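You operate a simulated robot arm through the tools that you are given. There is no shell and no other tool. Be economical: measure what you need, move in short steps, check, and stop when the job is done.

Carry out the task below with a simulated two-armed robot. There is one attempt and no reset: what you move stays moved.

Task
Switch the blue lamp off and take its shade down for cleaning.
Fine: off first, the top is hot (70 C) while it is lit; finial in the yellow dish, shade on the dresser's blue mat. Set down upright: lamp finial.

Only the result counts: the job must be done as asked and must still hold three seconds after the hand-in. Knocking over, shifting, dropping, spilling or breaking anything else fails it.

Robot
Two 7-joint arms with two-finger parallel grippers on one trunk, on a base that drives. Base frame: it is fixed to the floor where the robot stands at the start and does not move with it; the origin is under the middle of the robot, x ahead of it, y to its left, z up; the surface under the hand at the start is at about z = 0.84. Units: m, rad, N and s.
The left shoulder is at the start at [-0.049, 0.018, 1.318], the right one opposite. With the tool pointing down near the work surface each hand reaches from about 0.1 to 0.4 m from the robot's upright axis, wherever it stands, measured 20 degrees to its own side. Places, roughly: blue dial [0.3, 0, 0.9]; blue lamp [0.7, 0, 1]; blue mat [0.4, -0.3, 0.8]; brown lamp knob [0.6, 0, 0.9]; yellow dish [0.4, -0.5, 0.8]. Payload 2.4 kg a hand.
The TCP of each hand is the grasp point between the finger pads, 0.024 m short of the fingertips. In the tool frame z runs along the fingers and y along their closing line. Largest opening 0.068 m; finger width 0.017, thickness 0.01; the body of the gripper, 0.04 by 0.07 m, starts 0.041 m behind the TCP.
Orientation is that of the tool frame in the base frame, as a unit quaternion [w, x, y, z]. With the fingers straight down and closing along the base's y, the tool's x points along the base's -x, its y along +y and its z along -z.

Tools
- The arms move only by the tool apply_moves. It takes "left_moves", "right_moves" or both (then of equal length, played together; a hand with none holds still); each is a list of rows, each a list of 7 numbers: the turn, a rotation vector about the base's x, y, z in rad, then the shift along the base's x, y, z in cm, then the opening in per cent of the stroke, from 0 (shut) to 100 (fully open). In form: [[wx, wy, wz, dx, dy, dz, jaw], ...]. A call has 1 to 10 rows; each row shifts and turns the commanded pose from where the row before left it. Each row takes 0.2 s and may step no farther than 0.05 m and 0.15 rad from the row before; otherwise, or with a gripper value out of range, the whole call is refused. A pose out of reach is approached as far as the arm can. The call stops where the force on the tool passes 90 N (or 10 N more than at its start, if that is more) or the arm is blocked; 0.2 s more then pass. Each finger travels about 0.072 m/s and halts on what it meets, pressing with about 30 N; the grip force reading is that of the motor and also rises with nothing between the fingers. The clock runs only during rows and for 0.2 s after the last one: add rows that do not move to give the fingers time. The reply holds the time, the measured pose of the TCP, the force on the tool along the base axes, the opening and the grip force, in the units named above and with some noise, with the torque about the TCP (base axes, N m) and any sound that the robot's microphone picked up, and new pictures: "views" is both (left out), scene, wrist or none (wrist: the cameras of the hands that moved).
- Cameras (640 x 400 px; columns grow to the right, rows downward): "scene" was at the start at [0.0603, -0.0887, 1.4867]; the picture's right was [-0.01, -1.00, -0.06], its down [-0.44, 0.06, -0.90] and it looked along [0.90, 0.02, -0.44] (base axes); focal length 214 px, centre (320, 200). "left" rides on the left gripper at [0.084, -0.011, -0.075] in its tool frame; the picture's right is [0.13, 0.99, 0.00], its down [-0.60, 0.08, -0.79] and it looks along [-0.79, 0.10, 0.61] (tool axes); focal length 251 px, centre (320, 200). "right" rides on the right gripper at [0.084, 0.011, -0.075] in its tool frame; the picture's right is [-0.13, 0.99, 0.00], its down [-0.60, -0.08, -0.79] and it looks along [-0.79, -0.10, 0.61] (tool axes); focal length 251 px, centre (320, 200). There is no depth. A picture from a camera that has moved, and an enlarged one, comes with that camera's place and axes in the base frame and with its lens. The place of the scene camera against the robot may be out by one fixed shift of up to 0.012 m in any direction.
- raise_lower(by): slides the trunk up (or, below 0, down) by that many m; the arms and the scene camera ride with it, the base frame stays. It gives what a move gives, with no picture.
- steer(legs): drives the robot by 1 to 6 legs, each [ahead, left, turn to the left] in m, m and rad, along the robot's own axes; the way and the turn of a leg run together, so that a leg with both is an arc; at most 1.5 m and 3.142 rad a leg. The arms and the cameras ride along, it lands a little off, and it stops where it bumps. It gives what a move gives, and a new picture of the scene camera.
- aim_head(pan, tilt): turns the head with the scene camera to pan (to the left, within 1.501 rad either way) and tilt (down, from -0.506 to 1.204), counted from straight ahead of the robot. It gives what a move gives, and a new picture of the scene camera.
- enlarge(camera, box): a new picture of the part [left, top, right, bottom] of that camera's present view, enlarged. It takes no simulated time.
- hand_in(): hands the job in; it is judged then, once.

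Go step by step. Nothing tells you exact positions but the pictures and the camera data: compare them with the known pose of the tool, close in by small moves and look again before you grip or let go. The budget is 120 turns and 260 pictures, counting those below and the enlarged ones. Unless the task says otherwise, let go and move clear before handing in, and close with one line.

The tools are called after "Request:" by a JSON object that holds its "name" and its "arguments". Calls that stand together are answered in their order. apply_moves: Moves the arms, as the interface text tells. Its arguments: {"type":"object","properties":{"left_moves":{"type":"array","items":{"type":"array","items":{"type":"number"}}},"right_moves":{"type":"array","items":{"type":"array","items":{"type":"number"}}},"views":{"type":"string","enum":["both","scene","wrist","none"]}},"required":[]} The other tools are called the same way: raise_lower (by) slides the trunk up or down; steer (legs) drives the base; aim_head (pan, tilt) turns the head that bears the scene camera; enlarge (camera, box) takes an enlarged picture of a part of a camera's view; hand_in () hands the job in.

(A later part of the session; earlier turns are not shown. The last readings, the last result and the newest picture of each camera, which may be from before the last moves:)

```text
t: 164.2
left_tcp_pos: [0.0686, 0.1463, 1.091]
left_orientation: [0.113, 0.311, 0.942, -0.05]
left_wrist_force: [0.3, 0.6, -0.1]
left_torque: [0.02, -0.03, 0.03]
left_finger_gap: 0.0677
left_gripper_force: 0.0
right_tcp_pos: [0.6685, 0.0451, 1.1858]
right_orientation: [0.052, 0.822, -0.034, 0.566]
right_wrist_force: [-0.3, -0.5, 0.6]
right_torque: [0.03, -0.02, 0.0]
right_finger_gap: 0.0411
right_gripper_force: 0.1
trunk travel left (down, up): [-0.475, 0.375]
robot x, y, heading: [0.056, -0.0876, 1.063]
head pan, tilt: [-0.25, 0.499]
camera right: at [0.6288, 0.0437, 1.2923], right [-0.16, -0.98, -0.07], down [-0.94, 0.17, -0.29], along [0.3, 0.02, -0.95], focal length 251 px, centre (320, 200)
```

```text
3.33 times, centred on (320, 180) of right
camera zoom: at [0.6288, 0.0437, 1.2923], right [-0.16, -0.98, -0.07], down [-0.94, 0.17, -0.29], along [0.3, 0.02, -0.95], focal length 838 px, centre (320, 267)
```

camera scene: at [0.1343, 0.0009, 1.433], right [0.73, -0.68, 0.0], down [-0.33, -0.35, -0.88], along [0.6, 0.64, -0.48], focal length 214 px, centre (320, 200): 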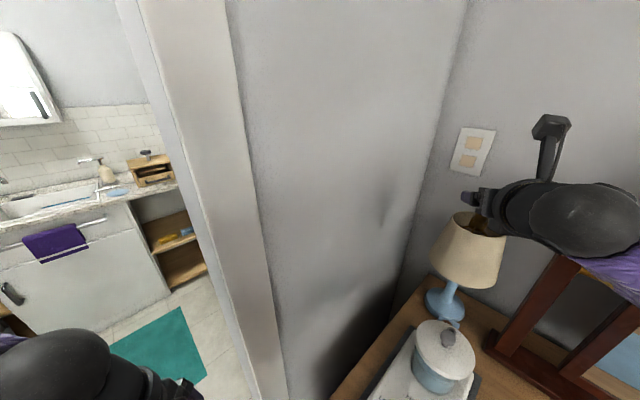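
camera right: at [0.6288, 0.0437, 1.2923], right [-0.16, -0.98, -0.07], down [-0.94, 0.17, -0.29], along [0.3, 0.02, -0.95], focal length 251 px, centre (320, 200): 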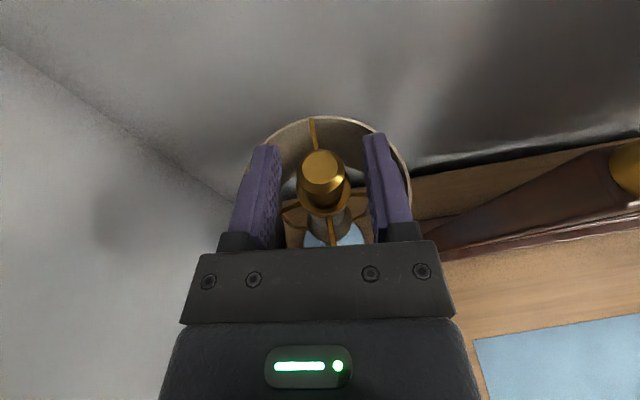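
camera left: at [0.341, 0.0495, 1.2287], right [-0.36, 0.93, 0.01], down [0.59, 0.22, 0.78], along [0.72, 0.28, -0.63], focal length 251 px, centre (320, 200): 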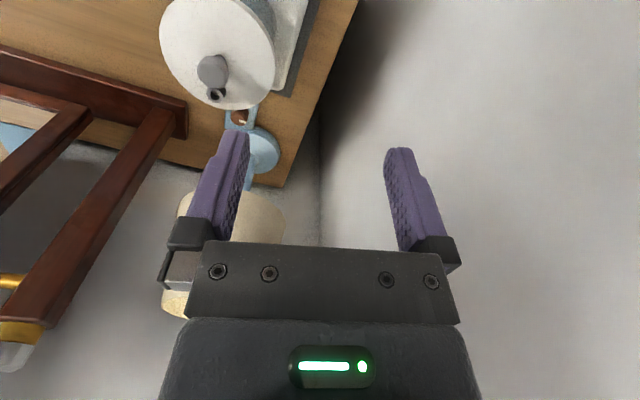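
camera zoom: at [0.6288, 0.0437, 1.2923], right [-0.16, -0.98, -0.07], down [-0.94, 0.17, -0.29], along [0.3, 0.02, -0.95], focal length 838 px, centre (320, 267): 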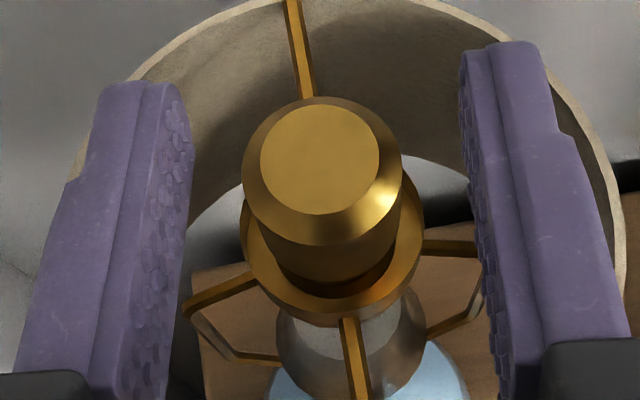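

The finial turns but hasn't visibly risen; it needs more turns. I run a series of identical strokes in one go (about one full turn).

Request:
{"name": "apply_moves", "arguments": {"right_moves": [[0, 0, 0, 0, 0.05, -0.25, 30], [0, 0, 0, 0, 0, 0, 20], [0, 0, 0, 0, 0, 0, 20], [0, 0, 0.149, 0.0, -0.11, 0.01, 20], [0, 0, 0.149, 0.02, -0.11, 0.01, 20], [0, 0, 0.149, 0.04, -0.11, 0.01, 20], [0, 0, 0.149, 0.05, -0.1, 0.01, 20], [0, 0, 0.149, 0.05, -0.1, 0.01, 20], [0, 0, 0.149, 0.06, -0.08, 0.01, 20], [0, 0, 0.149, 0.06, -0.06, 0.01, 20]], "views": "none"}}

Request:
{"name": "apply_moves", "arguments": {"right_moves": [[0, 0, 0, 0, 0, 0, 50], [0, 0, 0, 0, 0, 0, 60], [0, 0, -0.149, -0.06, 0.06, 0, 60], [0, 0, -0.149, -0.06, 0.08, 0, 60], [0, 0, -0.149, -0.05, 0.1, 0, 60], [0, 0, -0.149, -0.05, 0.1, 0, 60], [0, 0, -0.149, -0.04, 0.11, 0, 60], [0, 0, -0.149, -0.02, 0.11, 0, 60], [0, 0, -0.149, 0, 0.11, 0, 60]], "views": "none"}}

Request:
{"name": "apply_moves", "arguments": {"right_moves": [[0, 0, 0, 0, 0, 0, 30], [0, 0, 0, 0, 0, 0, 20], [0, 0, 0, 0, 0, 0, 20], [0, 0, 0.149, 0.0, -0.11, 0.01, 20], [0, 0, 0.149, 0.02, -0.11, 0.01, 20], [0, 0, 0.149, 0.04, -0.11, 0.01, 20], [0, 0, 0.149, 0.05, -0.1, 0.01, 20], [0, 0, 0.149, 0.05, -0.1, 0.01, 20], [0, 0, 0.149, 0.06, -0.08, 0.01, 20], [0, 0, 0.149, 0.06, -0.06, 0.01, 20]], "views": "none"}}

Request:
{"name": "apply_moves", "arguments": {"right_moves": [[0, 0, 0, 0, 0, 0, 50], [0, 0, 0, 0, 0, 0, 60], [0, 0, -0.149, -0.06, 0.06, 0, 60], [0, 0, -0.149, -0.06, 0.08, 0, 60], [0, 0, -0.149, -0.05, 0.1, 0, 60], [0, 0, -0.149, -0.05, 0.1, 0, 60], [0, 0, -0.149, -0.04, 0.11, 0, 60], [0, 0, -0.149, -0.02, 0.11, 0, 60], [0, 0, -0.149, 0, 0.11, 0, 60]], "views": "none"}}

Request:
{"name": "apply_moves", "arguments": {"right_moves": [[0, 0, 0, 0, 0, 0, 30], [0, 0, 0, 0, 0, 0, 20], [0, 0, 0, 0, 0, 0, 20], [0, 0, 0.149, 0.0, -0.11, 0.01, 20], [0, 0, 0.149, 0.02, -0.11, 0.01, 20], [0, 0, 0.149, 0.04, -0.11, 0.01, 20], [0, 0, 0.149, 0.05, -0.1, 0.01, 20], [0, 0, 0.149, 0.05, -0.1, 0.01, 20], [0, 0, 0.149, 0.06, -0.08, 0.01, 20], [0, 0, 0.149, 0.06, -0.06, 0.01, 20]], "views": "none"}}

Request:
{"name": "apply_moves", "arguments": {"right_moves": [[0, 0, 0, 0, 0, 0, 50], [0, 0, 0, 0, 0, 0, 60], [0, 0, -0.149, -0.06, 0.06, 0, 60], [0, 0, -0.149, -0.06, 0.08, 0, 60], [0, 0, -0.149, -0.05, 0.1, 0, 60], [0, 0, -0.149, -0.05, 0.1, 0, 60], [0, 0, -0.149, -0.04, 0.11, 0, 60], [0, 0, -0.149, -0.02, 0.11, 0, 60], [0, 0, -0.149, 0, 0.11, 0, 60]], "views": "wrist"}}

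Request:
{"name": "enlarge", "arguments": {"camera": "right", "box": [260, 120, 380, 240]}}

```text
t: 166.4
left_tcp_pos: [0.069, 0.143, 1.0911]
left_orientation: [0.112, 0.311, 0.942, -0.049]
left_wrist_force: [-0.3, -0.3, 0.4]
left_torque: [0.02, 0.01, 0.01]
left_finger_gap: 0.0681
left_gripper_force: 0.0
right_tcp_pos: [0.6737, 0.0347, 1.1851]
right_orientation: [-0.237, 0.728, 0.381, 0.518]
right_wrist_force: [7.5, -10.5, 12.3]
right_torque: [-0.11, -0.19, -0.15]
right_finger_gap: 0.0241
right_gripper_force: 30.1
trunk travel left (down, up): [-0.475, 0.375]
robot x, y, heading: [0.0532, -0.087, 1.068]
head pan, tilt: [-0.25, 0.499]
```

```text
t: 168.4
left_tcp_pos: [0.0692, 0.1472, 1.0901]
left_orientation: [0.113, 0.312, 0.942, -0.05]
left_wrist_force: [0.0, 0.0, 0.0]
left_torque: [-0.03, 0.01, 0.02]
left_finger_gap: 0.0678
left_gripper_force: 0.1
right_tcp_pos: [0.6694, 0.0453, 1.1854]
right_orientation: [0.053, 0.822, -0.034, 0.566]
right_wrist_force: [-0.2, -1.1, -0.7]
right_torque: [0.04, -0.02, 0.03]
right_finger_gap: 0.0408
right_gripper_force: 0.0
trunk travel left (down, up): [-0.475, 0.375]
robot x, y, heading: [0.0553, -0.0866, 1.072]
head pan, tilt: [-0.25, 0.499]
```

```text
t: 170.6
left_tcp_pos: [0.0692, 0.144, 1.0917]
left_orientation: [0.112, 0.313, 0.942, -0.049]
left_wrist_force: [-0.3, -0.5, -0.7]
left_torque: [0.01, -0.04, 0.02]
left_finger_gap: 0.068
left_gripper_force: 0.1
right_tcp_pos: [0.6735, 0.0353, 1.1848]
right_orientation: [-0.237, 0.729, 0.381, 0.518]
right_wrist_force: [3.3, -11.9, 5.6]
right_torque: [-0.2, -0.01, -0.16]
right_finger_gap: 0.023
right_gripper_force: 30.1
trunk travel left (down, up): [-0.475, 0.375]
robot x, y, heading: [0.0528, -0.0958, 1.068]
head pan, tilt: [-0.25, 0.499]
```

```text
t: 172.6
left_tcp_pos: [0.0679, 0.1469, 1.0908]
left_orientation: [0.113, 0.311, 0.942, -0.049]
left_wrist_force: [-0.4, 0.7, -0.1]
left_torque: [0.02, 0.01, -0.02]
left_finger_gap: 0.0679
left_gripper_force: 0.1
right_tcp_pos: [0.67, 0.0462, 1.1856]
right_orientation: [0.052, 0.822, -0.033, 0.566]
right_wrist_force: [-0.3, 0.4, 0.4]
right_torque: [0.0, 0.02, -0.02]
right_finger_gap: 0.0408
right_gripper_force: 0.0
trunk travel left (down, up): [-0.475, 0.375]
robot x, y, heading: [0.0564, -0.0873, 1.063]
head pan, tilt: [-0.25, 0.499]
```

```text
t: 174.8
left_tcp_pos: [0.0691, 0.1443, 1.092]
left_orientation: [0.112, 0.312, 0.942, -0.049]
left_wrist_force: [0.0, -0.1, -0.2]
left_torque: [0.01, -0.03, -0.02]
left_finger_gap: 0.0681
left_gripper_force: 0.0
right_tcp_pos: [0.6732, 0.0355, 1.1866]
right_orientation: [-0.236, 0.729, 0.38, 0.518]
right_wrist_force: [3.2, -10.8, 5.9]
right_torque: [-0.15, 0.03, -0.11]
right_finger_gap: 0.0242
right_gripper_force: 29.8
trunk travel left (down, up): [-0.475, 0.375]
robot x, y, heading: [0.0536, -0.0863, 1.068]
head pan, tilt: [-0.25, 0.499]
```

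```text
t: 176.8
left_tcp_pos: [0.0669, 0.1462, 1.0905]
left_orientation: [0.112, 0.312, 0.942, -0.05]
left_wrist_force: [-0.3, -0.6, -0.2]
left_torque: [0.01, -0.01, 0.01]
left_finger_gap: 0.0681
left_gripper_force: 0.1
right_tcp_pos: [0.6702, 0.0469, 1.1861]
right_orientation: [0.052, 0.822, -0.033, 0.565]
right_wrist_force: [-0.6, -1.1, 0.4]
right_torque: [-0.02, 0.0, 0.01]
right_finger_gap: 0.0406
right_gripper_force: 0.0
trunk travel left (down, up): [-0.475, 0.375]
robot x, y, heading: [0.0543, -0.0901, 1.065]
head pan, tilt: [-0.25, 0.499]
camera right: at [0.6288, 0.044, 1.2921], right [-0.16, -0.98, -0.07], down [-0.94, 0.17, -0.29], along [0.3, 0.02, -0.95], focal length 251 px, centre (320, 200)
```

right: 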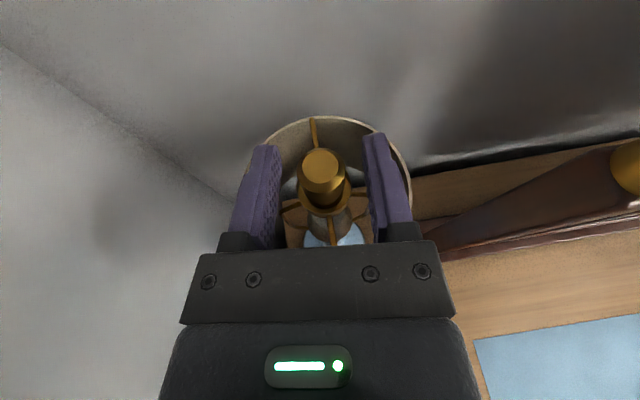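

```text
3.33 times, centred on (320, 180) of right
camera zoom: at [0.6288, 0.044, 1.2921], right [-0.16, -0.98, -0.07], down [-0.94, 0.17, -0.29], along [0.3, 0.02, -0.95], focal length 838 px, centre (320, 267)
```

zoom: 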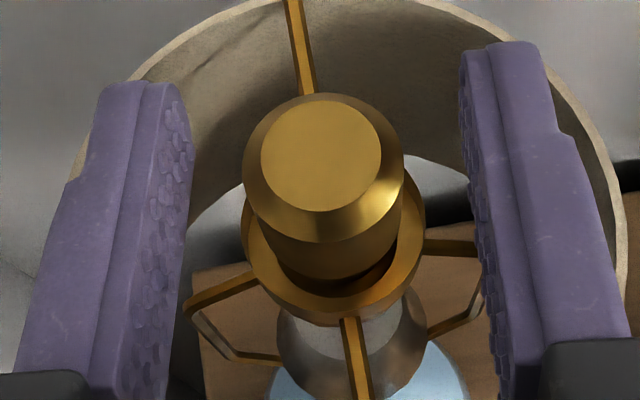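

It is rising, about 1 mm per turn or so. I continue with a longer series of strokes.

Request:
{"name": "apply_moves", "arguments": {"right_moves": [[0, 0, -0.149, 0.02, 0.1, -0.15, 60], [0, 0, 0, 0, 0, 0, 20], [0, 0, 0.149, -0.02, -0.11, 0.003, 20], [0, 0, 0.149, 0.0, -0.11, 0.003, 20], [0, 0, 0.149, 0.02, -0.11, 0.003, 20], [0, 0, 0.149, 0.04, -0.11, 0.003, 20], [0, 0, 0.149, 0.05, -0.1, 0.003, 20], [0, 0, 0.149, 0.05, -0.1, 0.003, 20], [0, 0, 0.149, 0.06, -0.08, 0.003, 20], [0, 0, 0.149, 0.06, -0.06, 0.003, 20]], "views": "none"}}

Request:
{"name": "apply_moves", "arguments": {"right_moves": [[0, 0, 0, 0, 0, 0, 50], [0, 0, -0.149, -0.06, 0.06, 0, 60], [0, 0, -0.149, -0.06, 0.08, 0, 60], [0, 0, -0.149, -0.05, 0.1, 0, 60], [0, 0, -0.149, -0.05, 0.1, 0, 60], [0, 0, -0.149, -0.04, 0.11, 0, 60], [0, 0, -0.149, -0.02, 0.11, 0, 60], [0, 0, -0.149, 0, 0.11, 0, 60], [0, 0, -0.149, 0.02, 0.11, 0, 60], [0, 0, 0, 0, 0, 0, 20]], "views": "none"}}

Request:
{"name": "apply_moves", "arguments": {"right_moves": [[0, 0, 0, 0, 0, 0, 20], [0, 0, 0, 0, 0, 0, 20], [0, 0, 0.149, -0.02, -0.11, 0.003, 20], [0, 0, 0.149, 0.0, -0.11, 0.003, 20], [0, 0, 0.149, 0.02, -0.11, 0.003, 20], [0, 0, 0.149, 0.04, -0.11, 0.003, 20], [0, 0, 0.149, 0.05, -0.1, 0.003, 20], [0, 0, 0.149, 0.05, -0.1, 0.003, 20], [0, 0, 0.149, 0.06, -0.08, 0.003, 20], [0, 0, 0.149, 0.06, -0.06, 0.003, 20]], "views": "none"}}

Request:
{"name": "apply_moves", "arguments": {"right_moves": [[0, 0, 0, 0, 0, 0, 50], [0, 0, -0.149, -0.06, 0.06, 0, 60], [0, 0, -0.149, -0.06, 0.08, 0, 60], [0, 0, -0.149, -0.05, 0.1, 0, 60], [0, 0, -0.149, -0.05, 0.1, 0, 60], [0, 0, -0.149, -0.04, 0.11, 0, 60], [0, 0, -0.149, -0.02, 0.11, 0, 60], [0, 0, -0.149, 0, 0.11, 0, 60], [0, 0, -0.149, 0.02, 0.11, 0, 60], [0, 0, 0, 0, 0, 0, 20]], "views": "none"}}

Request:
{"name": "apply_moves", "arguments": {"right_moves": [[0, 0, 0, 0, 0, 0, 20], [0, 0, 0, 0, 0, 0, 20], [0, 0, 0.149, -0.02, -0.11, 0.003, 20], [0, 0, 0.149, 0.0, -0.11, 0.003, 20], [0, 0, 0.149, 0.02, -0.11, 0.003, 20], [0, 0, 0.149, 0.04, -0.11, 0.003, 20], [0, 0, 0.149, 0.05, -0.1, 0.003, 20], [0, 0, 0.149, 0.05, -0.1, 0.003, 20], [0, 0, 0.149, 0.06, -0.08, 0.003, 20], [0, 0, 0.149, 0.06, -0.06, 0.003, 20]], "views": "none"}}

Request:
{"name": "apply_moves", "arguments": {"right_moves": [[0, 0, 0, 0, 0, 0, 50], [0, 0, -0.149, -0.06, 0.06, 0, 60], [0, 0, -0.149, -0.06, 0.08, 0, 60], [0, 0, -0.149, -0.05, 0.1, 0, 60], [0, 0, -0.149, -0.05, 0.1, 0, 60], [0, 0, -0.149, -0.04, 0.11, 0, 60], [0, 0, -0.149, -0.02, 0.11, 0, 60], [0, 0, -0.149, 0, 0.11, 0, 60], [0, 0, -0.149, 0.02, 0.11, 0, 60], [0, 0, 0, 0, 0, 0, 20]], "views": "none"}}

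Request:
{"name": "apply_moves", "arguments": {"right_moves": [[0, 0, 0, 0, 0, 0, 20], [0, 0, 0, 0, 0, 0, 20], [0, 0, 0.149, -0.02, -0.11, 0.003, 20], [0, 0, 0.149, 0.0, -0.11, 0.003, 20], [0, 0, 0.149, 0.02, -0.11, 0.003, 20], [0, 0, 0.149, 0.04, -0.11, 0.003, 20], [0, 0, 0.149, 0.05, -0.1, 0.003, 20], [0, 0, 0.149, 0.05, -0.1, 0.003, 20], [0, 0, 0.149, 0.06, -0.08, 0.003, 20], [0, 0, 0.149, 0.06, -0.06, 0.003, 20]], "views": "none"}}

Request:
{"name": "apply_moves", "arguments": {"right_moves": [[0, 0, 0, 0, 0, 0, 50], [0, 0, -0.149, -0.06, 0.06, 0, 60], [0, 0, -0.149, -0.06, 0.08, 0, 60], [0, 0, -0.149, -0.05, 0.1, 0, 60], [0, 0, -0.149, -0.05, 0.1, 0, 60], [0, 0, -0.149, -0.04, 0.11, 0, 60], [0, 0, -0.149, -0.02, 0.11, 0, 60], [0, 0, -0.149, 0, 0.11, 0, 60], [0, 0, 0, 0, 0, 0, 60]], "views": "wrist"}}

Request:
{"name": "enlarge", "arguments": {"camera": "right", "box": [260, 120, 380, 240]}}

```text
t: 179.0
left_tcp_pos: [0.0691, 0.1433, 1.0912]
left_orientation: [0.111, 0.312, 0.942, -0.05]
left_wrist_force: [0.0, -0.6, 0.1]
left_torque: [0.0, 0.01, 0.0]
left_finger_gap: 0.0678
left_gripper_force: 0.1
right_tcp_pos: [0.673, 0.0367, 1.1851]
right_orientation: [-0.237, 0.728, 0.38, 0.519]
right_wrist_force: [6.3, -9.5, 10.2]
right_torque: [-0.08, -0.17, -0.14]
right_finger_gap: 0.023
right_gripper_force: 30.4
trunk travel left (down, up): [-0.475, 0.375]
robot x, y, heading: [0.0577, -0.0884, 1.069]
head pan, tilt: [-0.25, 0.499]
```

```text
t: 181.2
left_tcp_pos: [0.0673, 0.1461, 1.0913]
left_orientation: [0.112, 0.312, 0.942, -0.051]
left_wrist_force: [-0.1, -0.1, 0.3]
left_torque: [0.01, -0.01, 0.01]
left_finger_gap: 0.068
left_gripper_force: 0.0
right_tcp_pos: [0.6693, 0.0473, 1.183]
right_orientation: [0.095, 0.817, -0.095, 0.561]
right_wrist_force: [1.2, 3.4, 1.1]
right_torque: [0.06, -0.03, 0.04]
right_finger_gap: 0.0249
right_gripper_force: 25.8
trunk travel left (down, up): [-0.475, 0.375]
robot x, y, heading: [0.0546, -0.0914, 1.072]
head pan, tilt: [-0.25, 0.499]
```

```text
t: 183.4
left_tcp_pos: [0.0677, 0.1447, 1.0916]
left_orientation: [0.112, 0.311, 0.942, -0.049]
left_wrist_force: [0.5, -0.5, 0.2]
left_torque: [-0.01, 0.0, -0.02]
left_finger_gap: 0.0682
left_gripper_force: 0.0
right_tcp_pos: [0.6736, 0.0346, 1.1854]
right_orientation: [-0.237, 0.728, 0.381, 0.518]
right_wrist_force: [7.1, -9.9, 11.6]
right_torque: [-0.03, -0.13, -0.16]
right_finger_gap: 0.0246
right_gripper_force: 30.2
trunk travel left (down, up): [-0.475, 0.375]
robot x, y, heading: [0.0557, -0.0886, 1.068]
head pan, tilt: [-0.25, 0.499]
```

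```text
t: 185.6
left_tcp_pos: [0.0682, 0.1467, 1.0904]
left_orientation: [0.113, 0.311, 0.942, -0.051]
left_wrist_force: [-1.5, 0.4, -0.2]
left_torque: [0.03, -0.01, 0.02]
left_finger_gap: 0.068
left_gripper_force: 0.1
right_tcp_pos: [0.6705, 0.0474, 1.1834]
right_orientation: [0.095, 0.817, -0.095, 0.56]
right_wrist_force: [2.7, 3.6, 2.0]
right_torque: [0.1, -0.08, 0.01]
right_finger_gap: 0.0233
right_gripper_force: 25.5
trunk travel left (down, up): [-0.475, 0.375]
robot x, y, heading: [0.0538, -0.0893, 1.074]
head pan, tilt: [-0.25, 0.499]
```

```text
t: 187.8
left_tcp_pos: [0.069, 0.1445, 1.0912]
left_orientation: [0.113, 0.313, 0.942, -0.049]
left_wrist_force: [0.3, -0.5, 0.1]
left_torque: [0.02, 0.0, -0.03]
left_finger_gap: 0.0682
left_gripper_force: 0.1
right_tcp_pos: [0.673, 0.0353, 1.1846]
right_orientation: [-0.237, 0.728, 0.381, 0.518]
right_wrist_force: [5.3, -10.6, 10.0]
right_torque: [-0.09, -0.07, -0.11]
right_finger_gap: 0.0227
right_gripper_force: 29.8
trunk travel left (down, up): [-0.475, 0.375]
robot x, y, heading: [0.0541, -0.0913, 1.068]
head pan, tilt: [-0.25, 0.499]
```

```text
t: 190.0
left_tcp_pos: [0.0681, 0.1459, 1.0901]
left_orientation: [0.112, 0.311, 0.942, -0.051]
left_wrist_force: [-0.4, 0.7, 1.4]
left_torque: [-0.02, -0.01, -0.03]
left_finger_gap: 0.0678
left_gripper_force: 0.1
right_tcp_pos: [0.6704, 0.0465, 1.1839]
right_orientation: [0.093, 0.817, -0.093, 0.561]
right_wrist_force: [1.6, 2.9, 1.3]
right_torque: [0.1, -0.05, 0.05]
right_finger_gap: 0.0248
right_gripper_force: 25.3
trunk travel left (down, up): [-0.475, 0.375]
robot x, y, heading: [0.052, -0.0884, 1.07]
head pan, tilt: [-0.25, 0.499]
```

```text
t: 192.2
left_tcp_pos: [0.0686, 0.1439, 1.0916]
left_orientation: [0.112, 0.312, 0.942, -0.049]
left_wrist_force: [-0.2, -0.6, -0.5]
left_torque: [-0.04, -0.01, 0.03]
left_finger_gap: 0.0679
left_gripper_force: 0.0
right_tcp_pos: [0.6736, 0.0345, 1.1859]
right_orientation: [-0.237, 0.729, 0.38, 0.518]
right_wrist_force: [4.1, -10.4, 12.3]
right_torque: [-0.05, -0.08, -0.12]
right_finger_gap: 0.0246
right_gripper_force: 29.6
trunk travel left (down, up): [-0.475, 0.375]
robot x, y, heading: [0.0552, -0.0897, 1.062]
head pan, tilt: [-0.25, 0.499]
```

```text
t: 194.2
left_tcp_pos: [0.0687, 0.146, 1.0915]
left_orientation: [0.113, 0.311, 0.942, -0.05]
left_wrist_force: [0.5, 0.2, -0.7]
left_torque: [-0.01, -0.01, 0.01]
left_finger_gap: 0.0677
left_gripper_force: 0.1
right_tcp_pos: [0.6702, 0.0448, 1.1838]
right_orientation: [0.053, 0.822, -0.034, 0.566]
right_wrist_force: [0.3, -0.1, 0.6]
right_torque: [-0.02, 0.01, 0.0]
right_finger_gap: 0.0409
right_gripper_force: 0.0
trunk travel left (down, up): [-0.475, 0.375]
robot x, y, heading: [0.0564, -0.0916, 1.065]
head pan, tilt: [-0.25, 0.499]
camera right: at [0.6287, 0.0435, 1.2903], right [-0.16, -0.98, -0.07], down [-0.94, 0.17, -0.29], along [0.3, 0.02, -0.96], focal length 251 px, centre (320, 200)
```

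right: 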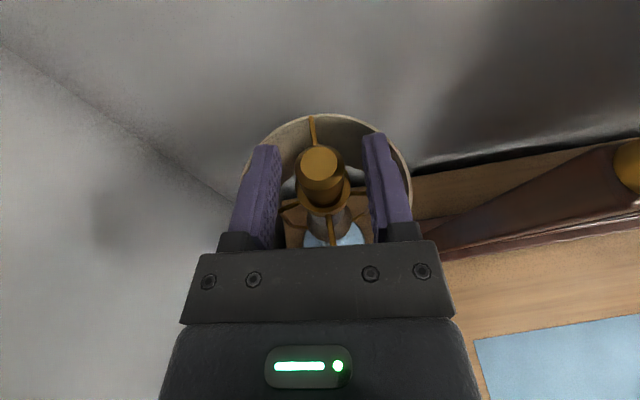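

```text
3.33 times, centred on (320, 180) of right
camera zoom: at [0.6287, 0.0435, 1.2903], right [-0.16, -0.98, -0.07], down [-0.94, 0.17, -0.29], along [0.3, 0.02, -0.96], focal length 838 px, centre (320, 267)
```

zoom: 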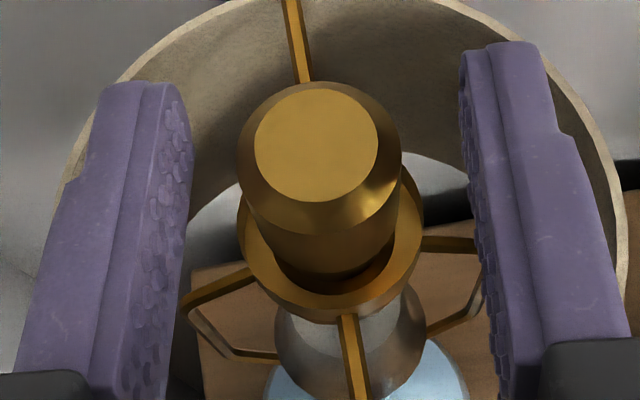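

Clearly rising now (~2 mm). I go on with more strokes and a gentle lift test at the end.

Request:
{"name": "apply_moves", "arguments": {"right_moves": [[0, 0, -0.149, 0.02, 0.11, 0.05, 60], [0, 0, 0, 0, 0, 0, 20], [0, 0, 0.149, -0.02, -0.11, 0.006, 20], [0, 0, 0.149, 0.0, -0.11, 0.006, 20], [0, 0, 0.149, 0.02, -0.11, 0.006, 20], [0, 0, 0.149, 0.04, -0.11, 0.006, 20], [0, 0, 0.149, 0.05, -0.1, 0.006, 20], [0, 0, 0.149, 0.05, -0.1, 0.006, 20], [0, 0, 0.149, 0.06, -0.08, 0.006, 20], [0, 0, 0.149, 0.06, -0.06, 0.006, 20]], "views": "none"}}

Request:
{"name": "apply_moves", "arguments": {"right_moves": [[0, 0, 0, 0, 0, 0, 50], [0, 0, -0.149, -0.06, 0.06, 0, 60], [0, 0, -0.149, -0.06, 0.08, 0, 60], [0, 0, -0.149, -0.05, 0.1, 0, 60], [0, 0, -0.149, -0.05, 0.1, 0, 60], [0, 0, -0.149, -0.04, 0.11, 0, 60], [0, 0, -0.149, -0.02, 0.11, 0, 60], [0, 0, -0.149, 0, 0.11, 0, 60], [0, 0, -0.149, 0.02, 0.11, 0, 60], [0, 0, 0, 0, 0, 0, 20]], "views": "none"}}

Request:
{"name": "apply_moves", "arguments": {"right_moves": [[0, 0, 0, 0, 0, 0, 20], [0, 0, 0, 0, 0, 0, 20], [0, 0, 0.149, -0.02, -0.11, 0.006, 20], [0, 0, 0.149, 0.0, -0.11, 0.006, 20], [0, 0, 0.149, 0.02, -0.11, 0.006, 20], [0, 0, 0.149, 0.04, -0.11, 0.006, 20], [0, 0, 0.149, 0.05, -0.1, 0.006, 20], [0, 0, 0.149, 0.05, -0.1, 0.006, 20], [0, 0, 0.149, 0.06, -0.08, 0.006, 20], [0, 0, 0.149, 0.06, -0.06, 0.006, 20]], "views": "none"}}

Request:
{"name": "apply_moves", "arguments": {"right_moves": [[0, 0, 0, 0, 0, 0, 50], [0, 0, -0.149, -0.06, 0.06, 0, 60], [0, 0, -0.149, -0.06, 0.08, 0, 60], [0, 0, -0.149, -0.05, 0.1, 0, 60], [0, 0, -0.149, -0.05, 0.1, 0, 60], [0, 0, -0.149, -0.04, 0.11, 0, 60], [0, 0, -0.149, -0.02, 0.11, 0, 60], [0, 0, -0.149, 0, 0.11, 0, 60], [0, 0, -0.149, 0.02, 0.11, 0, 60], [0, 0, 0, 0, 0, 0, 20]], "views": "none"}}

Request:
{"name": "apply_moves", "arguments": {"right_moves": [[0, 0, 0, 0, 0, 0, 20], [0, 0, 0, 0, 0, 0, 20], [0, 0, 0.149, -0.02, -0.11, 0.006, 20], [0, 0, 0.149, 0.0, -0.11, 0.006, 20], [0, 0, 0.149, 0.02, -0.11, 0.006, 20], [0, 0, 0.149, 0.04, -0.11, 0.006, 20], [0, 0, 0.149, 0.05, -0.1, 0.006, 20], [0, 0, 0.149, 0.05, -0.1, 0.006, 20], [0, 0, 0.149, 0.06, -0.08, 0.006, 20], [0, 0, 0.149, 0.06, -0.06, 0.006, 20]], "views": "none"}}

Request:
{"name": "apply_moves", "arguments": {"right_moves": [[0, 0, 0, 0, 0, 0, 50], [0, 0, -0.149, -0.06, 0.06, 0, 60], [0, 0, -0.149, -0.06, 0.08, 0, 60], [0, 0, -0.149, -0.05, 0.1, 0, 60], [0, 0, -0.149, -0.05, 0.1, 0, 60], [0, 0, -0.149, -0.04, 0.11, 0, 60], [0, 0, -0.149, -0.02, 0.11, 0, 60], [0, 0, -0.149, 0, 0.11, 0, 60], [0, 0, -0.149, 0.02, 0.11, 0, 60], [0, 0, 0, 0, 0, 0, 20]], "views": "none"}}

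Request:
{"name": "apply_moves", "arguments": {"right_moves": [[0, 0, 0, 0, 0, 0, 20], [0, 0, 0, 0, 0, 0, 20], [0, 0, 0.149, -0.02, -0.11, 0.006, 20], [0, 0, 0.149, 0.0, -0.11, 0.006, 20], [0, 0, 0.149, 0.02, -0.11, 0.006, 20], [0, 0, 0.149, 0.04, -0.11, 0.006, 20], [0, 0, 0.149, 0.05, -0.1, 0.006, 20], [0, 0, 0.149, 0.05, -0.1, 0.006, 20], [0, 0, 0.149, 0.06, -0.08, 0.006, 20], [0, 0, 0.149, 0.06, -0.06, 0.006, 20]], "views": "none"}}

Request:
{"name": "apply_moves", "arguments": {"right_moves": [[0, 0, 0, 0, 0, 0.3, 20], [0, 0, 0, 0, 0, 0, 20]], "views": "wrist"}}

Request:
{"name": "enlarge", "arguments": {"camera": "right", "box": [260, 120, 380, 240]}}

```text
t: 196.4
left_tcp_pos: [0.0682, 0.1425, 1.0912]
left_orientation: [0.113, 0.312, 0.942, -0.049]
left_wrist_force: [0.5, 0.4, -0.5]
left_torque: [0.03, -0.02, 0.0]
left_finger_gap: 0.068
left_gripper_force: 0.1
right_tcp_pos: [0.6734, 0.0349, 1.1856]
right_orientation: [-0.237, 0.729, 0.38, 0.518]
right_wrist_force: [1.6, -11.9, 3.9]
right_torque: [-0.17, 0.06, -0.14]
right_finger_gap: 0.0228
right_gripper_force: 30.3
trunk travel left (down, up): [-0.475, 0.375]
robot x, y, heading: [0.0572, -0.0878, 1.064]
head pan, tilt: [-0.25, 0.499]
```

```text
t: 198.6
left_tcp_pos: [0.0678, 0.1479, 1.0911]
left_orientation: [0.113, 0.311, 0.942, -0.051]
left_wrist_force: [1.0, -0.1, 0.4]
left_torque: [0.01, 0.03, 0.0]
left_finger_gap: 0.0681
left_gripper_force: 0.0
right_tcp_pos: [0.6698, 0.0487, 1.1867]
right_orientation: [0.094, 0.817, -0.094, 0.561]
right_wrist_force: [2.4, 3.7, 0.2]
right_torque: [0.06, -0.06, 0.06]
right_finger_gap: 0.0247
right_gripper_force: 25.8
trunk travel left (down, up): [-0.475, 0.375]
robot x, y, heading: [0.0551, -0.0914, 1.064]
head pan, tilt: [-0.25, 0.499]
```

```text
t: 200.8
left_tcp_pos: [0.0693, 0.1436, 1.0914]
left_orientation: [0.112, 0.311, 0.942, -0.049]
left_wrist_force: [-0.6, 0.1, 0.1]
left_torque: [0.03, -0.02, 0.01]
left_finger_gap: 0.0681
left_gripper_force: 0.0
right_tcp_pos: [0.6735, 0.0352, 1.1859]
right_orientation: [-0.236, 0.729, 0.38, 0.518]
right_wrist_force: [3.3, -11.4, 7.5]
right_torque: [-0.1, -0.02, -0.16]
right_finger_gap: 0.0244
right_gripper_force: 30.6
trunk travel left (down, up): [-0.475, 0.375]
robot x, y, heading: [0.0541, -0.0906, 1.067]
head pan, tilt: [-0.25, 0.499]
```

```text
t: 203.0
left_tcp_pos: [0.0682, 0.1464, 1.0906]
left_orientation: [0.112, 0.311, 0.943, -0.05]
left_wrist_force: [-0.8, 0.4, -0.1]
left_torque: [-0.01, 0.02, -0.01]
left_finger_gap: 0.0681
left_gripper_force: 0.0
right_tcp_pos: [0.6698, 0.0485, 1.1855]
right_orientation: [0.094, 0.818, -0.095, 0.56]
right_wrist_force: [3.0, 4.4, 1.1]
right_torque: [0.12, -0.1, 0.05]
right_finger_gap: 0.0234
right_gripper_force: 25.4
trunk travel left (down, up): [-0.475, 0.375]
robot x, y, heading: [0.0525, -0.0889, 1.07]
head pan, tilt: [-0.25, 0.499]
```

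```text
t: 205.2
left_tcp_pos: [0.0679, 0.1425, 1.0913]
left_orientation: [0.113, 0.312, 0.942, -0.049]
left_wrist_force: [0.2, -1.4, -0.3]
left_torque: [-0.01, 0.01, 0.01]
left_finger_gap: 0.0678
left_gripper_force: 0.1
right_tcp_pos: [0.674, 0.0348, 1.1879]
right_orientation: [-0.237, 0.729, 0.38, 0.518]
right_wrist_force: [3.1, -10.6, 7.2]
right_torque: [-0.1, 0.0, -0.12]
right_finger_gap: 0.0228
right_gripper_force: 30.3
trunk travel left (down, up): [-0.475, 0.375]
robot x, y, heading: [0.0521, -0.092, 1.069]
head pan, tilt: [-0.25, 0.499]
```

```text
t: 207.4
left_tcp_pos: [0.0684, 0.1461, 1.0906]
left_orientation: [0.112, 0.311, 0.942, -0.05]
left_wrist_force: [0.3, 0.4, 0.9]
left_torque: [0.01, 0.0, 0.03]
left_finger_gap: 0.068
left_gripper_force: 0.1
right_tcp_pos: [0.6697, 0.048, 1.1878]
right_orientation: [0.094, 0.817, -0.094, 0.561]
right_wrist_force: [1.5, 4.2, 1.9]
right_torque: [0.07, -0.08, 0.04]
right_finger_gap: 0.0245
right_gripper_force: 26.3
trunk travel left (down, up): [-0.475, 0.375]
robot x, y, heading: [0.056, -0.0915, 1.072]
head pan, tilt: [-0.25, 0.499]
```

```text
t: 209.6
left_tcp_pos: [0.0687, 0.1448, 1.0919]
left_orientation: [0.113, 0.313, 0.942, -0.05]
left_wrist_force: [1.0, 0.4, 0.1]
left_torque: [0.03, 0.01, 0.0]
left_finger_gap: 0.068
left_gripper_force: 0.2
right_tcp_pos: [0.6736, 0.0357, 1.1887]
right_orientation: [-0.237, 0.729, 0.38, 0.517]
right_wrist_force: [4.4, -10.1, 7.6]
right_torque: [-0.1, -0.06, -0.16]
right_finger_gap: 0.0245
right_gripper_force: 29.7
trunk travel left (down, up): [-0.475, 0.375]
robot x, y, heading: [0.0523, -0.0925, 1.064]
head pan, tilt: [-0.25, 0.499]
```

```text
t: 210.2
left_tcp_pos: [0.0705, 0.1446, 1.0917]
left_orientation: [0.111, 0.312, 0.942, -0.05]
left_wrist_force: [-0.3, -0.5, -0.3]
left_torque: [-0.01, 0.0, 0.01]
left_finger_gap: 0.068
left_gripper_force: 0.0
right_tcp_pos: [0.674, 0.0357, 1.1883]
right_orientation: [-0.237, 0.73, 0.381, 0.515]
right_wrist_force: [4.9, -13.8, -6.3]
right_torque: [-0.24, 0.01, -0.2]
right_finger_gap: 0.0242
right_gripper_force: 30.6
trunk travel left (down, up): [-0.475, 0.375]
robot x, y, heading: [0.0542, -0.0907, 1.065]
head pan, tilt: [-0.25, 0.499]
camera right: at [0.6546, -0.0004, 1.2953], right [0.77, -0.63, -0.07], down [-0.62, -0.73, -0.28], along [0.12, 0.27, -0.96], focal length 251 px, centre (320, 200)
```

right: 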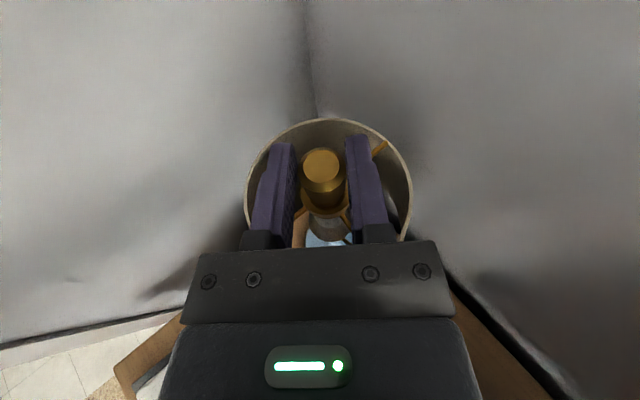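

```text
3.33 times, centred on (320, 180) of right
camera zoom: at [0.6546, -0.0004, 1.2953], right [0.77, -0.63, -0.07], down [-0.62, -0.73, -0.28], along [0.12, 0.27, -0.96], focal length 838 px, centre (320, 267)
```

zoom: 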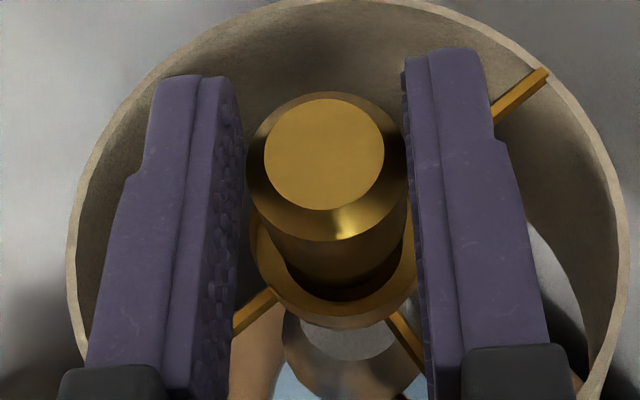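

Still engaged but with less pull. Another series with a little upward bias.

Request:
{"name": "apply_moves", "arguments": {"right_moves": [[0, 0, 0, 0, 0, -0.1, 50], [0, 0, -0.149, -0.06, 0.06, 0, 60], [0, 0, -0.149, -0.06, 0.08, 0, 60], [0, 0, -0.149, -0.05, 0.1, 0, 60], [0, 0, -0.149, -0.05, 0.1, 0, 60], [0, 0, -0.149, -0.04, 0.11, 0, 60], [0, 0, -0.149, -0.02, 0.11, 0, 60], [0, 0, -0.149, 0, 0.11, 0, 60], [0, 0, -0.149, 0.02, 0.11, 0, 60], [0, 0, 0, 0, 0, 0, 20]], "views": "none"}}

Request:
{"name": "apply_moves", "arguments": {"right_moves": [[0, 0, 0, 0, 0, 0, 20], [0, 0, 0, 0, 0, 0, 20], [0, 0, 0.149, -0.02, -0.11, 0.007, 20], [0, 0, 0.149, 0.0, -0.11, 0.007, 20], [0, 0, 0.149, 0.02, -0.11, 0.007, 20], [0, 0, 0.149, 0.04, -0.11, 0.007, 20], [0, 0, 0.149, 0.05, -0.1, 0.007, 20], [0, 0, 0.149, 0.05, -0.1, 0.007, 20], [0, 0, 0.149, 0.06, -0.08, 0.007, 20], [0, 0, 0.149, 0.06, -0.06, 0.007, 20]], "views": "none"}}

Request:
{"name": "apply_moves", "arguments": {"right_moves": [[0, 0, 0, 0, 0, 0, 50], [0, 0, -0.149, -0.06, 0.06, 0, 60], [0, 0, -0.149, -0.06, 0.08, 0, 60], [0, 0, -0.149, -0.05, 0.1, 0, 60], [0, 0, -0.149, -0.05, 0.1, 0, 60], [0, 0, -0.149, -0.04, 0.11, 0, 60], [0, 0, -0.149, -0.02, 0.11, 0, 60], [0, 0, -0.149, 0, 0.11, 0, 60], [0, 0, -0.149, 0.02, 0.11, 0, 60], [0, 0, 0, 0, 0, 0, 20]], "views": "none"}}

Request:
{"name": "apply_moves", "arguments": {"right_moves": [[0, 0, 0, 0, 0, 0, 20], [0, 0, 0, 0, 0, 0, 20], [0, 0, 0.149, -0.02, -0.11, 0.007, 20], [0, 0, 0.149, 0.0, -0.11, 0.007, 20], [0, 0, 0.149, 0.02, -0.11, 0.007, 20], [0, 0, 0.149, 0.04, -0.11, 0.007, 20], [0, 0, 0.149, 0.05, -0.1, 0.007, 20], [0, 0, 0.149, 0.05, -0.1, 0.007, 20], [0, 0, 0.149, 0.06, -0.08, 0.007, 20], [0, 0, 0.149, 0.06, -0.06, 0.007, 20]], "views": "none"}}

Request:
{"name": "apply_moves", "arguments": {"right_moves": [[0, 0, 0, 0, 0, 0, 50], [0, 0, -0.149, -0.06, 0.06, 0, 60], [0, 0, -0.149, -0.06, 0.08, 0, 60], [0, 0, -0.149, -0.05, 0.1, 0, 60], [0, 0, -0.149, -0.05, 0.1, 0, 60], [0, 0, -0.149, -0.04, 0.11, 0, 60], [0, 0, -0.149, -0.02, 0.11, 0, 60], [0, 0, -0.149, 0, 0.11, 0, 60], [0, 0, -0.149, 0.02, 0.11, 0, 60], [0, 0, 0, 0, 0, 0, 20]], "views": "none"}}

Request:
{"name": "apply_moves", "arguments": {"right_moves": [[0, 0, 0, 0, 0, 0, 20], [0, 0, 0, 0, 0, 0, 20], [0, 0, 0.149, -0.02, -0.11, 0.007, 20], [0, 0, 0.149, 0.0, -0.11, 0.007, 20], [0, 0, 0.149, 0.02, -0.11, 0.007, 20], [0, 0, 0.149, 0.04, -0.11, 0.007, 20], [0, 0, 0.149, 0.05, -0.1, 0.007, 20], [0, 0, 0.149, 0.05, -0.1, 0.007, 20], [0, 0, 0.149, 0.06, -0.08, 0.007, 20], [0, 0, 0.149, 0.06, -0.06, 0.007, 20]], "views": "none"}}

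Request:
{"name": "apply_moves", "arguments": {"right_moves": [[0, 0, 0, 0, 0, 0, 50], [0, 0, -0.149, -0.06, 0.06, 0, 60], [0, 0, -0.149, -0.06, 0.08, 0, 60], [0, 0, -0.149, -0.05, 0.1, 0, 60], [0, 0, -0.149, -0.05, 0.1, 0, 60], [0, 0, -0.149, -0.04, 0.11, 0, 60], [0, 0, -0.149, -0.02, 0.11, 0, 60], [0, 0, -0.149, 0, 0.11, 0, 60], [0, 0, -0.149, 0.02, 0.11, 0, 60], [0, 0, 0, 0, 0, 0, 20]], "views": "none"}}

Request:
{"name": "apply_moves", "arguments": {"right_moves": [[0, 0, 0, 0, 0, 0, 20], [0, 0, 0, 0, 0, 0, 20], [0, 0, 0.149, -0.02, -0.11, 0.007, 20], [0, 0, 0.149, 0.0, -0.11, 0.007, 20], [0, 0, 0.149, 0.02, -0.11, 0.007, 20], [0, 0, 0.149, 0.04, -0.11, 0.007, 20], [0, 0, 0.149, 0.05, -0.1, 0.007, 20], [0, 0, 0.149, 0.05, -0.1, 0.007, 20], [0, 0, 0.149, 0.06, -0.08, 0.007, 20], [0, 0, 0.149, 0.06, -0.06, 0.007, 20]], "views": "none"}}

Request:
{"name": "apply_moves", "arguments": {"right_moves": [[0, 0, 0, 0, 0, 0.35, 20], [0, 0, 0, 0, 0, 0, 20]], "views": "wrist"}}

Request:
{"name": "enlarge", "arguments": {"camera": "right", "box": [260, 120, 380, 240]}}

```text
t: 212.4
left_tcp_pos: [0.0681, 0.1477, 1.0911]
left_orientation: [0.112, 0.31, 0.943, -0.05]
left_wrist_force: [-0.4, -0.2, -0.3]
left_torque: [-0.03, 0.02, 0.02]
left_finger_gap: 0.068
left_gripper_force: 0.0
right_tcp_pos: [0.6704, 0.0482, 1.1907]
right_orientation: [0.093, 0.818, -0.093, 0.56]
right_wrist_force: [2.9, 3.4, 2.0]
right_torque: [0.11, -0.1, 0.07]
right_finger_gap: 0.0237
right_gripper_force: 25.0
trunk travel left (down, up): [-0.475, 0.375]
robot x, y, heading: [0.0529, -0.0883, 1.068]
head pan, tilt: [-0.25, 0.499]
```

```text
t: 214.6
left_tcp_pos: [0.0679, 0.1459, 1.0923]
left_orientation: [0.112, 0.311, 0.942, -0.049]
left_wrist_force: [0.7, 0.0, -0.2]
left_torque: [0.02, 0.01, 0.02]
left_finger_gap: 0.068
left_gripper_force: 0.0
right_tcp_pos: [0.675, 0.0354, 1.1906]
right_orientation: [-0.237, 0.729, 0.38, 0.517]
right_wrist_force: [2.9, -10.2, 4.5]
right_torque: [-0.13, 0.04, -0.09]
right_finger_gap: 0.0229
right_gripper_force: 30.2
trunk travel left (down, up): [-0.475, 0.375]
robot x, y, heading: [0.0544, -0.0926, 1.068]
head pan, tilt: [-0.25, 0.499]
```

```text
t: 216.8
left_tcp_pos: [0.0679, 0.1475, 1.0921]
left_orientation: [0.112, 0.311, 0.942, -0.05]
left_wrist_force: [0.9, -0.2, 0.5]
left_torque: [0.03, 0.0, 0.0]
left_finger_gap: 0.0678
left_gripper_force: 0.0
right_tcp_pos: [0.6701, 0.0472, 1.1905]
right_orientation: [0.094, 0.818, -0.094, 0.56]
right_wrist_force: [1.3, 2.9, 2.4]
right_torque: [0.03, -0.05, 0.04]
right_finger_gap: 0.0245
right_gripper_force: 26.3
trunk travel left (down, up): [-0.475, 0.375]
robot x, y, heading: [0.0501, -0.0864, 1.069]
head pan, tilt: [-0.25, 0.499]
```

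```text
t: 219.0
left_tcp_pos: [0.07, 0.1434, 1.0905]
left_orientation: [0.112, 0.311, 0.943, -0.048]
left_wrist_force: [0.5, 0.5, -0.8]
left_torque: [-0.01, 0.01, -0.02]
left_finger_gap: 0.068
left_gripper_force: 0.1
right_tcp_pos: [0.6735, 0.0362, 1.1918]
right_orientation: [-0.236, 0.729, 0.38, 0.518]
right_wrist_force: [4.1, -9.9, 6.7]
right_torque: [-0.15, -0.03, -0.16]
right_finger_gap: 0.0246
right_gripper_force: 30.1
trunk travel left (down, up): [-0.475, 0.375]
robot x, y, heading: [0.0539, -0.0891, 1.064]
head pan, tilt: [-0.25, 0.499]
```

```text
t: 221.2
left_tcp_pos: [0.0686, 0.1477, 1.0898]
left_orientation: [0.112, 0.311, 0.942, -0.051]
left_wrist_force: [-0.6, 0.2, 0.1]
left_torque: [0.03, 0.01, 0.0]
left_finger_gap: 0.0681
left_gripper_force: 0.1
right_tcp_pos: [0.6694, 0.0485, 1.1921]
right_orientation: [0.093, 0.817, -0.094, 0.561]
right_wrist_force: [1.9, 4.2, 2.4]
right_torque: [0.01, -0.09, 0.03]
right_finger_gap: 0.0232
right_gripper_force: 25.0
trunk travel left (down, up): [-0.475, 0.375]
robot x, y, heading: [0.0556, -0.0928, 1.064]
head pan, tilt: [-0.25, 0.499]
```

```text
t: 223.4
left_tcp_pos: [0.0694, 0.1438, 1.0912]
left_orientation: [0.112, 0.312, 0.942, -0.05]
left_wrist_force: [-0.3, 0.0, 0.2]
left_torque: [-0.01, 0.03, 0.0]
left_finger_gap: 0.0679
left_gripper_force: 0.1
right_tcp_pos: [0.6733, 0.0364, 1.1929]
right_orientation: [-0.236, 0.729, 0.379, 0.518]
right_wrist_force: [4.6, -10.8, 6.4]
right_torque: [-0.11, -0.03, -0.17]
right_finger_gap: 0.0226
right_gripper_force: 29.9
trunk travel left (down, up): [-0.475, 0.375]
robot x, y, heading: [0.0528, -0.0875, 1.068]
head pan, tilt: [-0.25, 0.499]
```

```text
t: 225.6
left_tcp_pos: [0.0693, 0.1462, 1.0901]
left_orientation: [0.113, 0.311, 0.942, -0.05]
left_wrist_force: [-0.4, -0.5, 0.3]
left_torque: [0.0, 0.02, 0.0]
left_finger_gap: 0.068
left_gripper_force: 0.0
right_tcp_pos: [0.6696, 0.0486, 1.1938]
right_orientation: [0.094, 0.818, -0.095, 0.56]
right_wrist_force: [1.3, 3.0, 1.9]
right_torque: [0.06, -0.05, 0.03]
right_finger_gap: 0.0246
right_gripper_force: 25.4
trunk travel left (down, up): [-0.475, 0.375]
robot x, y, heading: [0.0512, -0.0896, 1.066]
head pan, tilt: [-0.25, 0.499]
```

```text
t: 227.8
left_tcp_pos: [0.0686, 0.1436, 1.0907]
left_orientation: [0.112, 0.312, 0.942, -0.05]
left_wrist_force: [0.6, 0.2, -0.1]
left_torque: [0.0, -0.01, -0.04]
left_finger_gap: 0.0681
left_gripper_force: 0.0
right_tcp_pos: [0.6724, 0.0357, 1.1937]
right_orientation: [-0.238, 0.729, 0.38, 0.518]
right_wrist_force: [3.1, -10.1, 3.1]
right_torque: [-0.15, 0.13, -0.14]
right_finger_gap: 0.0237
right_gripper_force: 30.0
trunk travel left (down, up): [-0.475, 0.375]
robot x, y, heading: [0.0546, -0.0888, 1.066]
head pan, tilt: [-0.25, 0.499]
```

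```text
t: 228.4
left_tcp_pos: [0.0679, 0.1454, 1.0908]
left_orientation: [0.112, 0.31, 0.943, -0.051]
left_wrist_force: [-0.2, -0.3, -0.3]
left_torque: [0.01, 0.02, 0.0]
left_finger_gap: 0.068
left_gripper_force: 0.1
right_tcp_pos: [0.6723, 0.0395, 1.1966]
right_orientation: [-0.238, 0.729, 0.381, 0.516]
right_wrist_force: [-1.0, -0.9, 0.3]
right_torque: [-0.01, -0.05, 0.0]
right_finger_gap: 0.0237
right_gripper_force: 29.9
trunk travel left (down, up): [-0.475, 0.375]
robot x, y, heading: [0.0564, -0.0912, 1.069]
head pan, tilt: [-0.25, 0.499]
camera right: at [0.6528, 0.0032, 1.3029], right [0.77, -0.63, -0.07], down [-0.62, -0.73, -0.29], along [0.13, 0.27, -0.95], focal length 251 px, centre (320, 200)
```

right: 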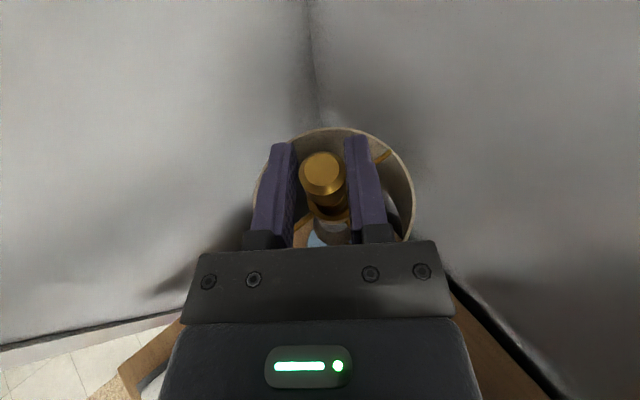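

```text
3.33 times, centred on (320, 180) of right
camera zoom: at [0.6528, 0.0032, 1.3029], right [0.77, -0.63, -0.07], down [-0.62, -0.73, -0.29], along [0.13, 0.27, -0.95], focal length 838 px, centre (320, 267)
```

zoom: 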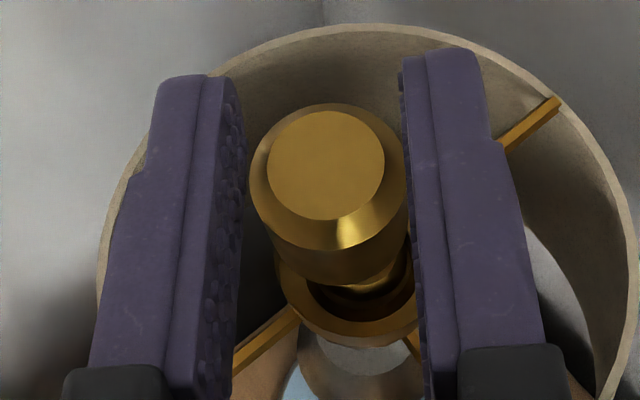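

It's free. I lift it straight up, pull back and drive right towards the dish.

Request:
{"name": "apply_moves", "arguments": {"right_moves": [[0, 0, 0, 0, 0, 2, 15], [0, 0, 0, 0, 0, 2.5, 15], [0, 0, 0, 0, 0, 2.5, 15], [0, 0, 0, -3, -2, 0, 15], [0, 0, 0, -4, -2, 0, 15], [0, 0, 0, -4, -2, 0, 15]], "views": "wrist"}}

Request:
{"name": "steer", "arguments": {"legs": [[-0.207, -0.08, 0], [0, 0, -0.55]]}}

Request:
{"name": "aim_head", "arguments": {"pan": -0.55, "tilt": 0.8}}

```text
t: 229.8
left_tcp_pos: [0.0673, 0.1462, 1.0913]
left_orientation: [0.112, 0.311, 0.942, -0.05]
left_wrist_force: [0.0, -0.3, -0.6]
left_torque: [0.0, -0.01, 0.02]
left_finger_gap: 0.0681
left_gripper_force: 0.0
right_tcp_pos: [0.5622, -0.0223, 1.2656]
right_orientation: [-0.237, 0.729, 0.381, 0.516]
right_wrist_force: [-0.6, -0.1, 0.2]
right_torque: [0.02, 0.0, -0.03]
right_finger_gap: 0.0103
right_gripper_force: 0.1
trunk travel left (down, up): [-0.475, 0.375]
robot x, y, heading: [0.0531, -0.0937, 1.067]
head pan, tilt: [-0.25, 0.499]
camera right: at [0.5421, -0.0587, 1.3729], right [0.77, -0.63, -0.07], down [-0.62, -0.73, -0.29], along [0.13, 0.27, -0.95], focal length 251 px, centre (320, 200)
```

right: 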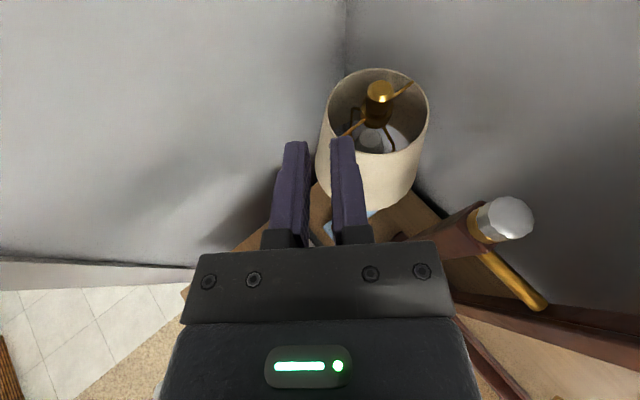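

```text
t: 233.0
left_tcp_pos: [0.1599, -0.1158, 1.0919]
left_orientation: [0.095, 0.555, 0.822, -0.079]
left_wrist_force: [0.1, -0.1, 0.0]
left_torque: [0.01, -0.01, -0.01]
left_finger_gap: 0.068
left_gripper_force: 0.2
right_tcp_pos: [0.4932, -0.516, 1.2659]
right_orientation: [-0.088, 0.806, 0.169, 0.561]
right_wrist_force: [0.1, -0.4, 0.3]
right_torque: [0.0, 0.0, -0.01]
right_finger_gap: 0.0104
right_gripper_force: 0.0
trunk travel left (down, up): [-0.475, 0.375]
robot x, y, heading: [0.0238, -0.3109, 0.519]
head pan, tilt: [-0.25, 0.499]
camera scene: at [0.1373, -0.2689, 1.433], right [0.26, -0.96, 0.0], down [-0.46, -0.13, -0.88], along [0.85, 0.23, -0.48], focal length 214 px, centre (320, 200)
```

scene: 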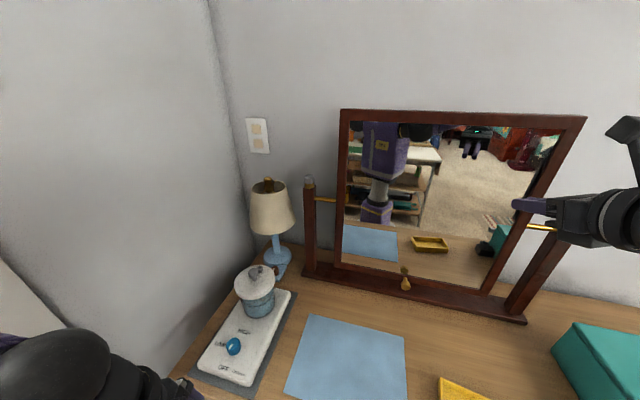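

```text
t: 233.8
left_tcp_pos: [0.1599, -0.1154, 1.0905]
left_orientation: [0.094, 0.555, 0.822, -0.079]
left_wrist_force: [0.0, -0.1, 0.7]
left_torque: [0.03, -0.02, 0.01]
left_finger_gap: 0.0681
left_gripper_force: 0.0
right_tcp_pos: [0.4928, -0.517, 1.2682]
right_orientation: [-0.088, 0.805, 0.169, 0.561]
right_wrist_force: [0.2, 0.7, -0.2]
right_torque: [0.0, 0.02, 0.01]
right_finger_gap: 0.0103
right_gripper_force: 0.0
trunk travel left (down, up): [-0.475, 0.375]
robot x, y, heading: [0.0242, -0.3091, 0.518]
head pan, tilt: [-0.55, 0.799]
camera scene: at [0.1303, -0.2954, 1.4071], right [-0.03, -1.0, 0.0], down [-0.72, 0.02, -0.7], along [0.7, -0.02, -0.72], focal length 214 px, centre (320, 200)
```

scene: 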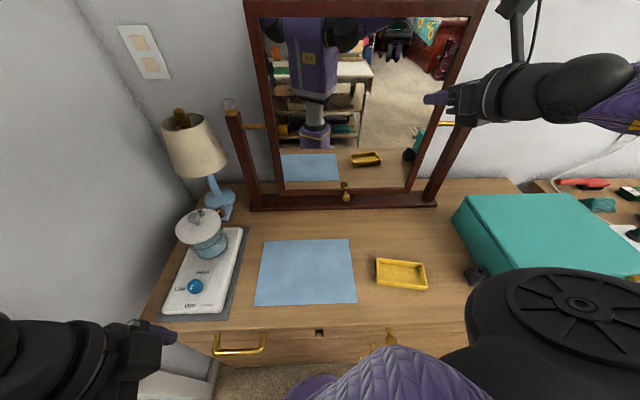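

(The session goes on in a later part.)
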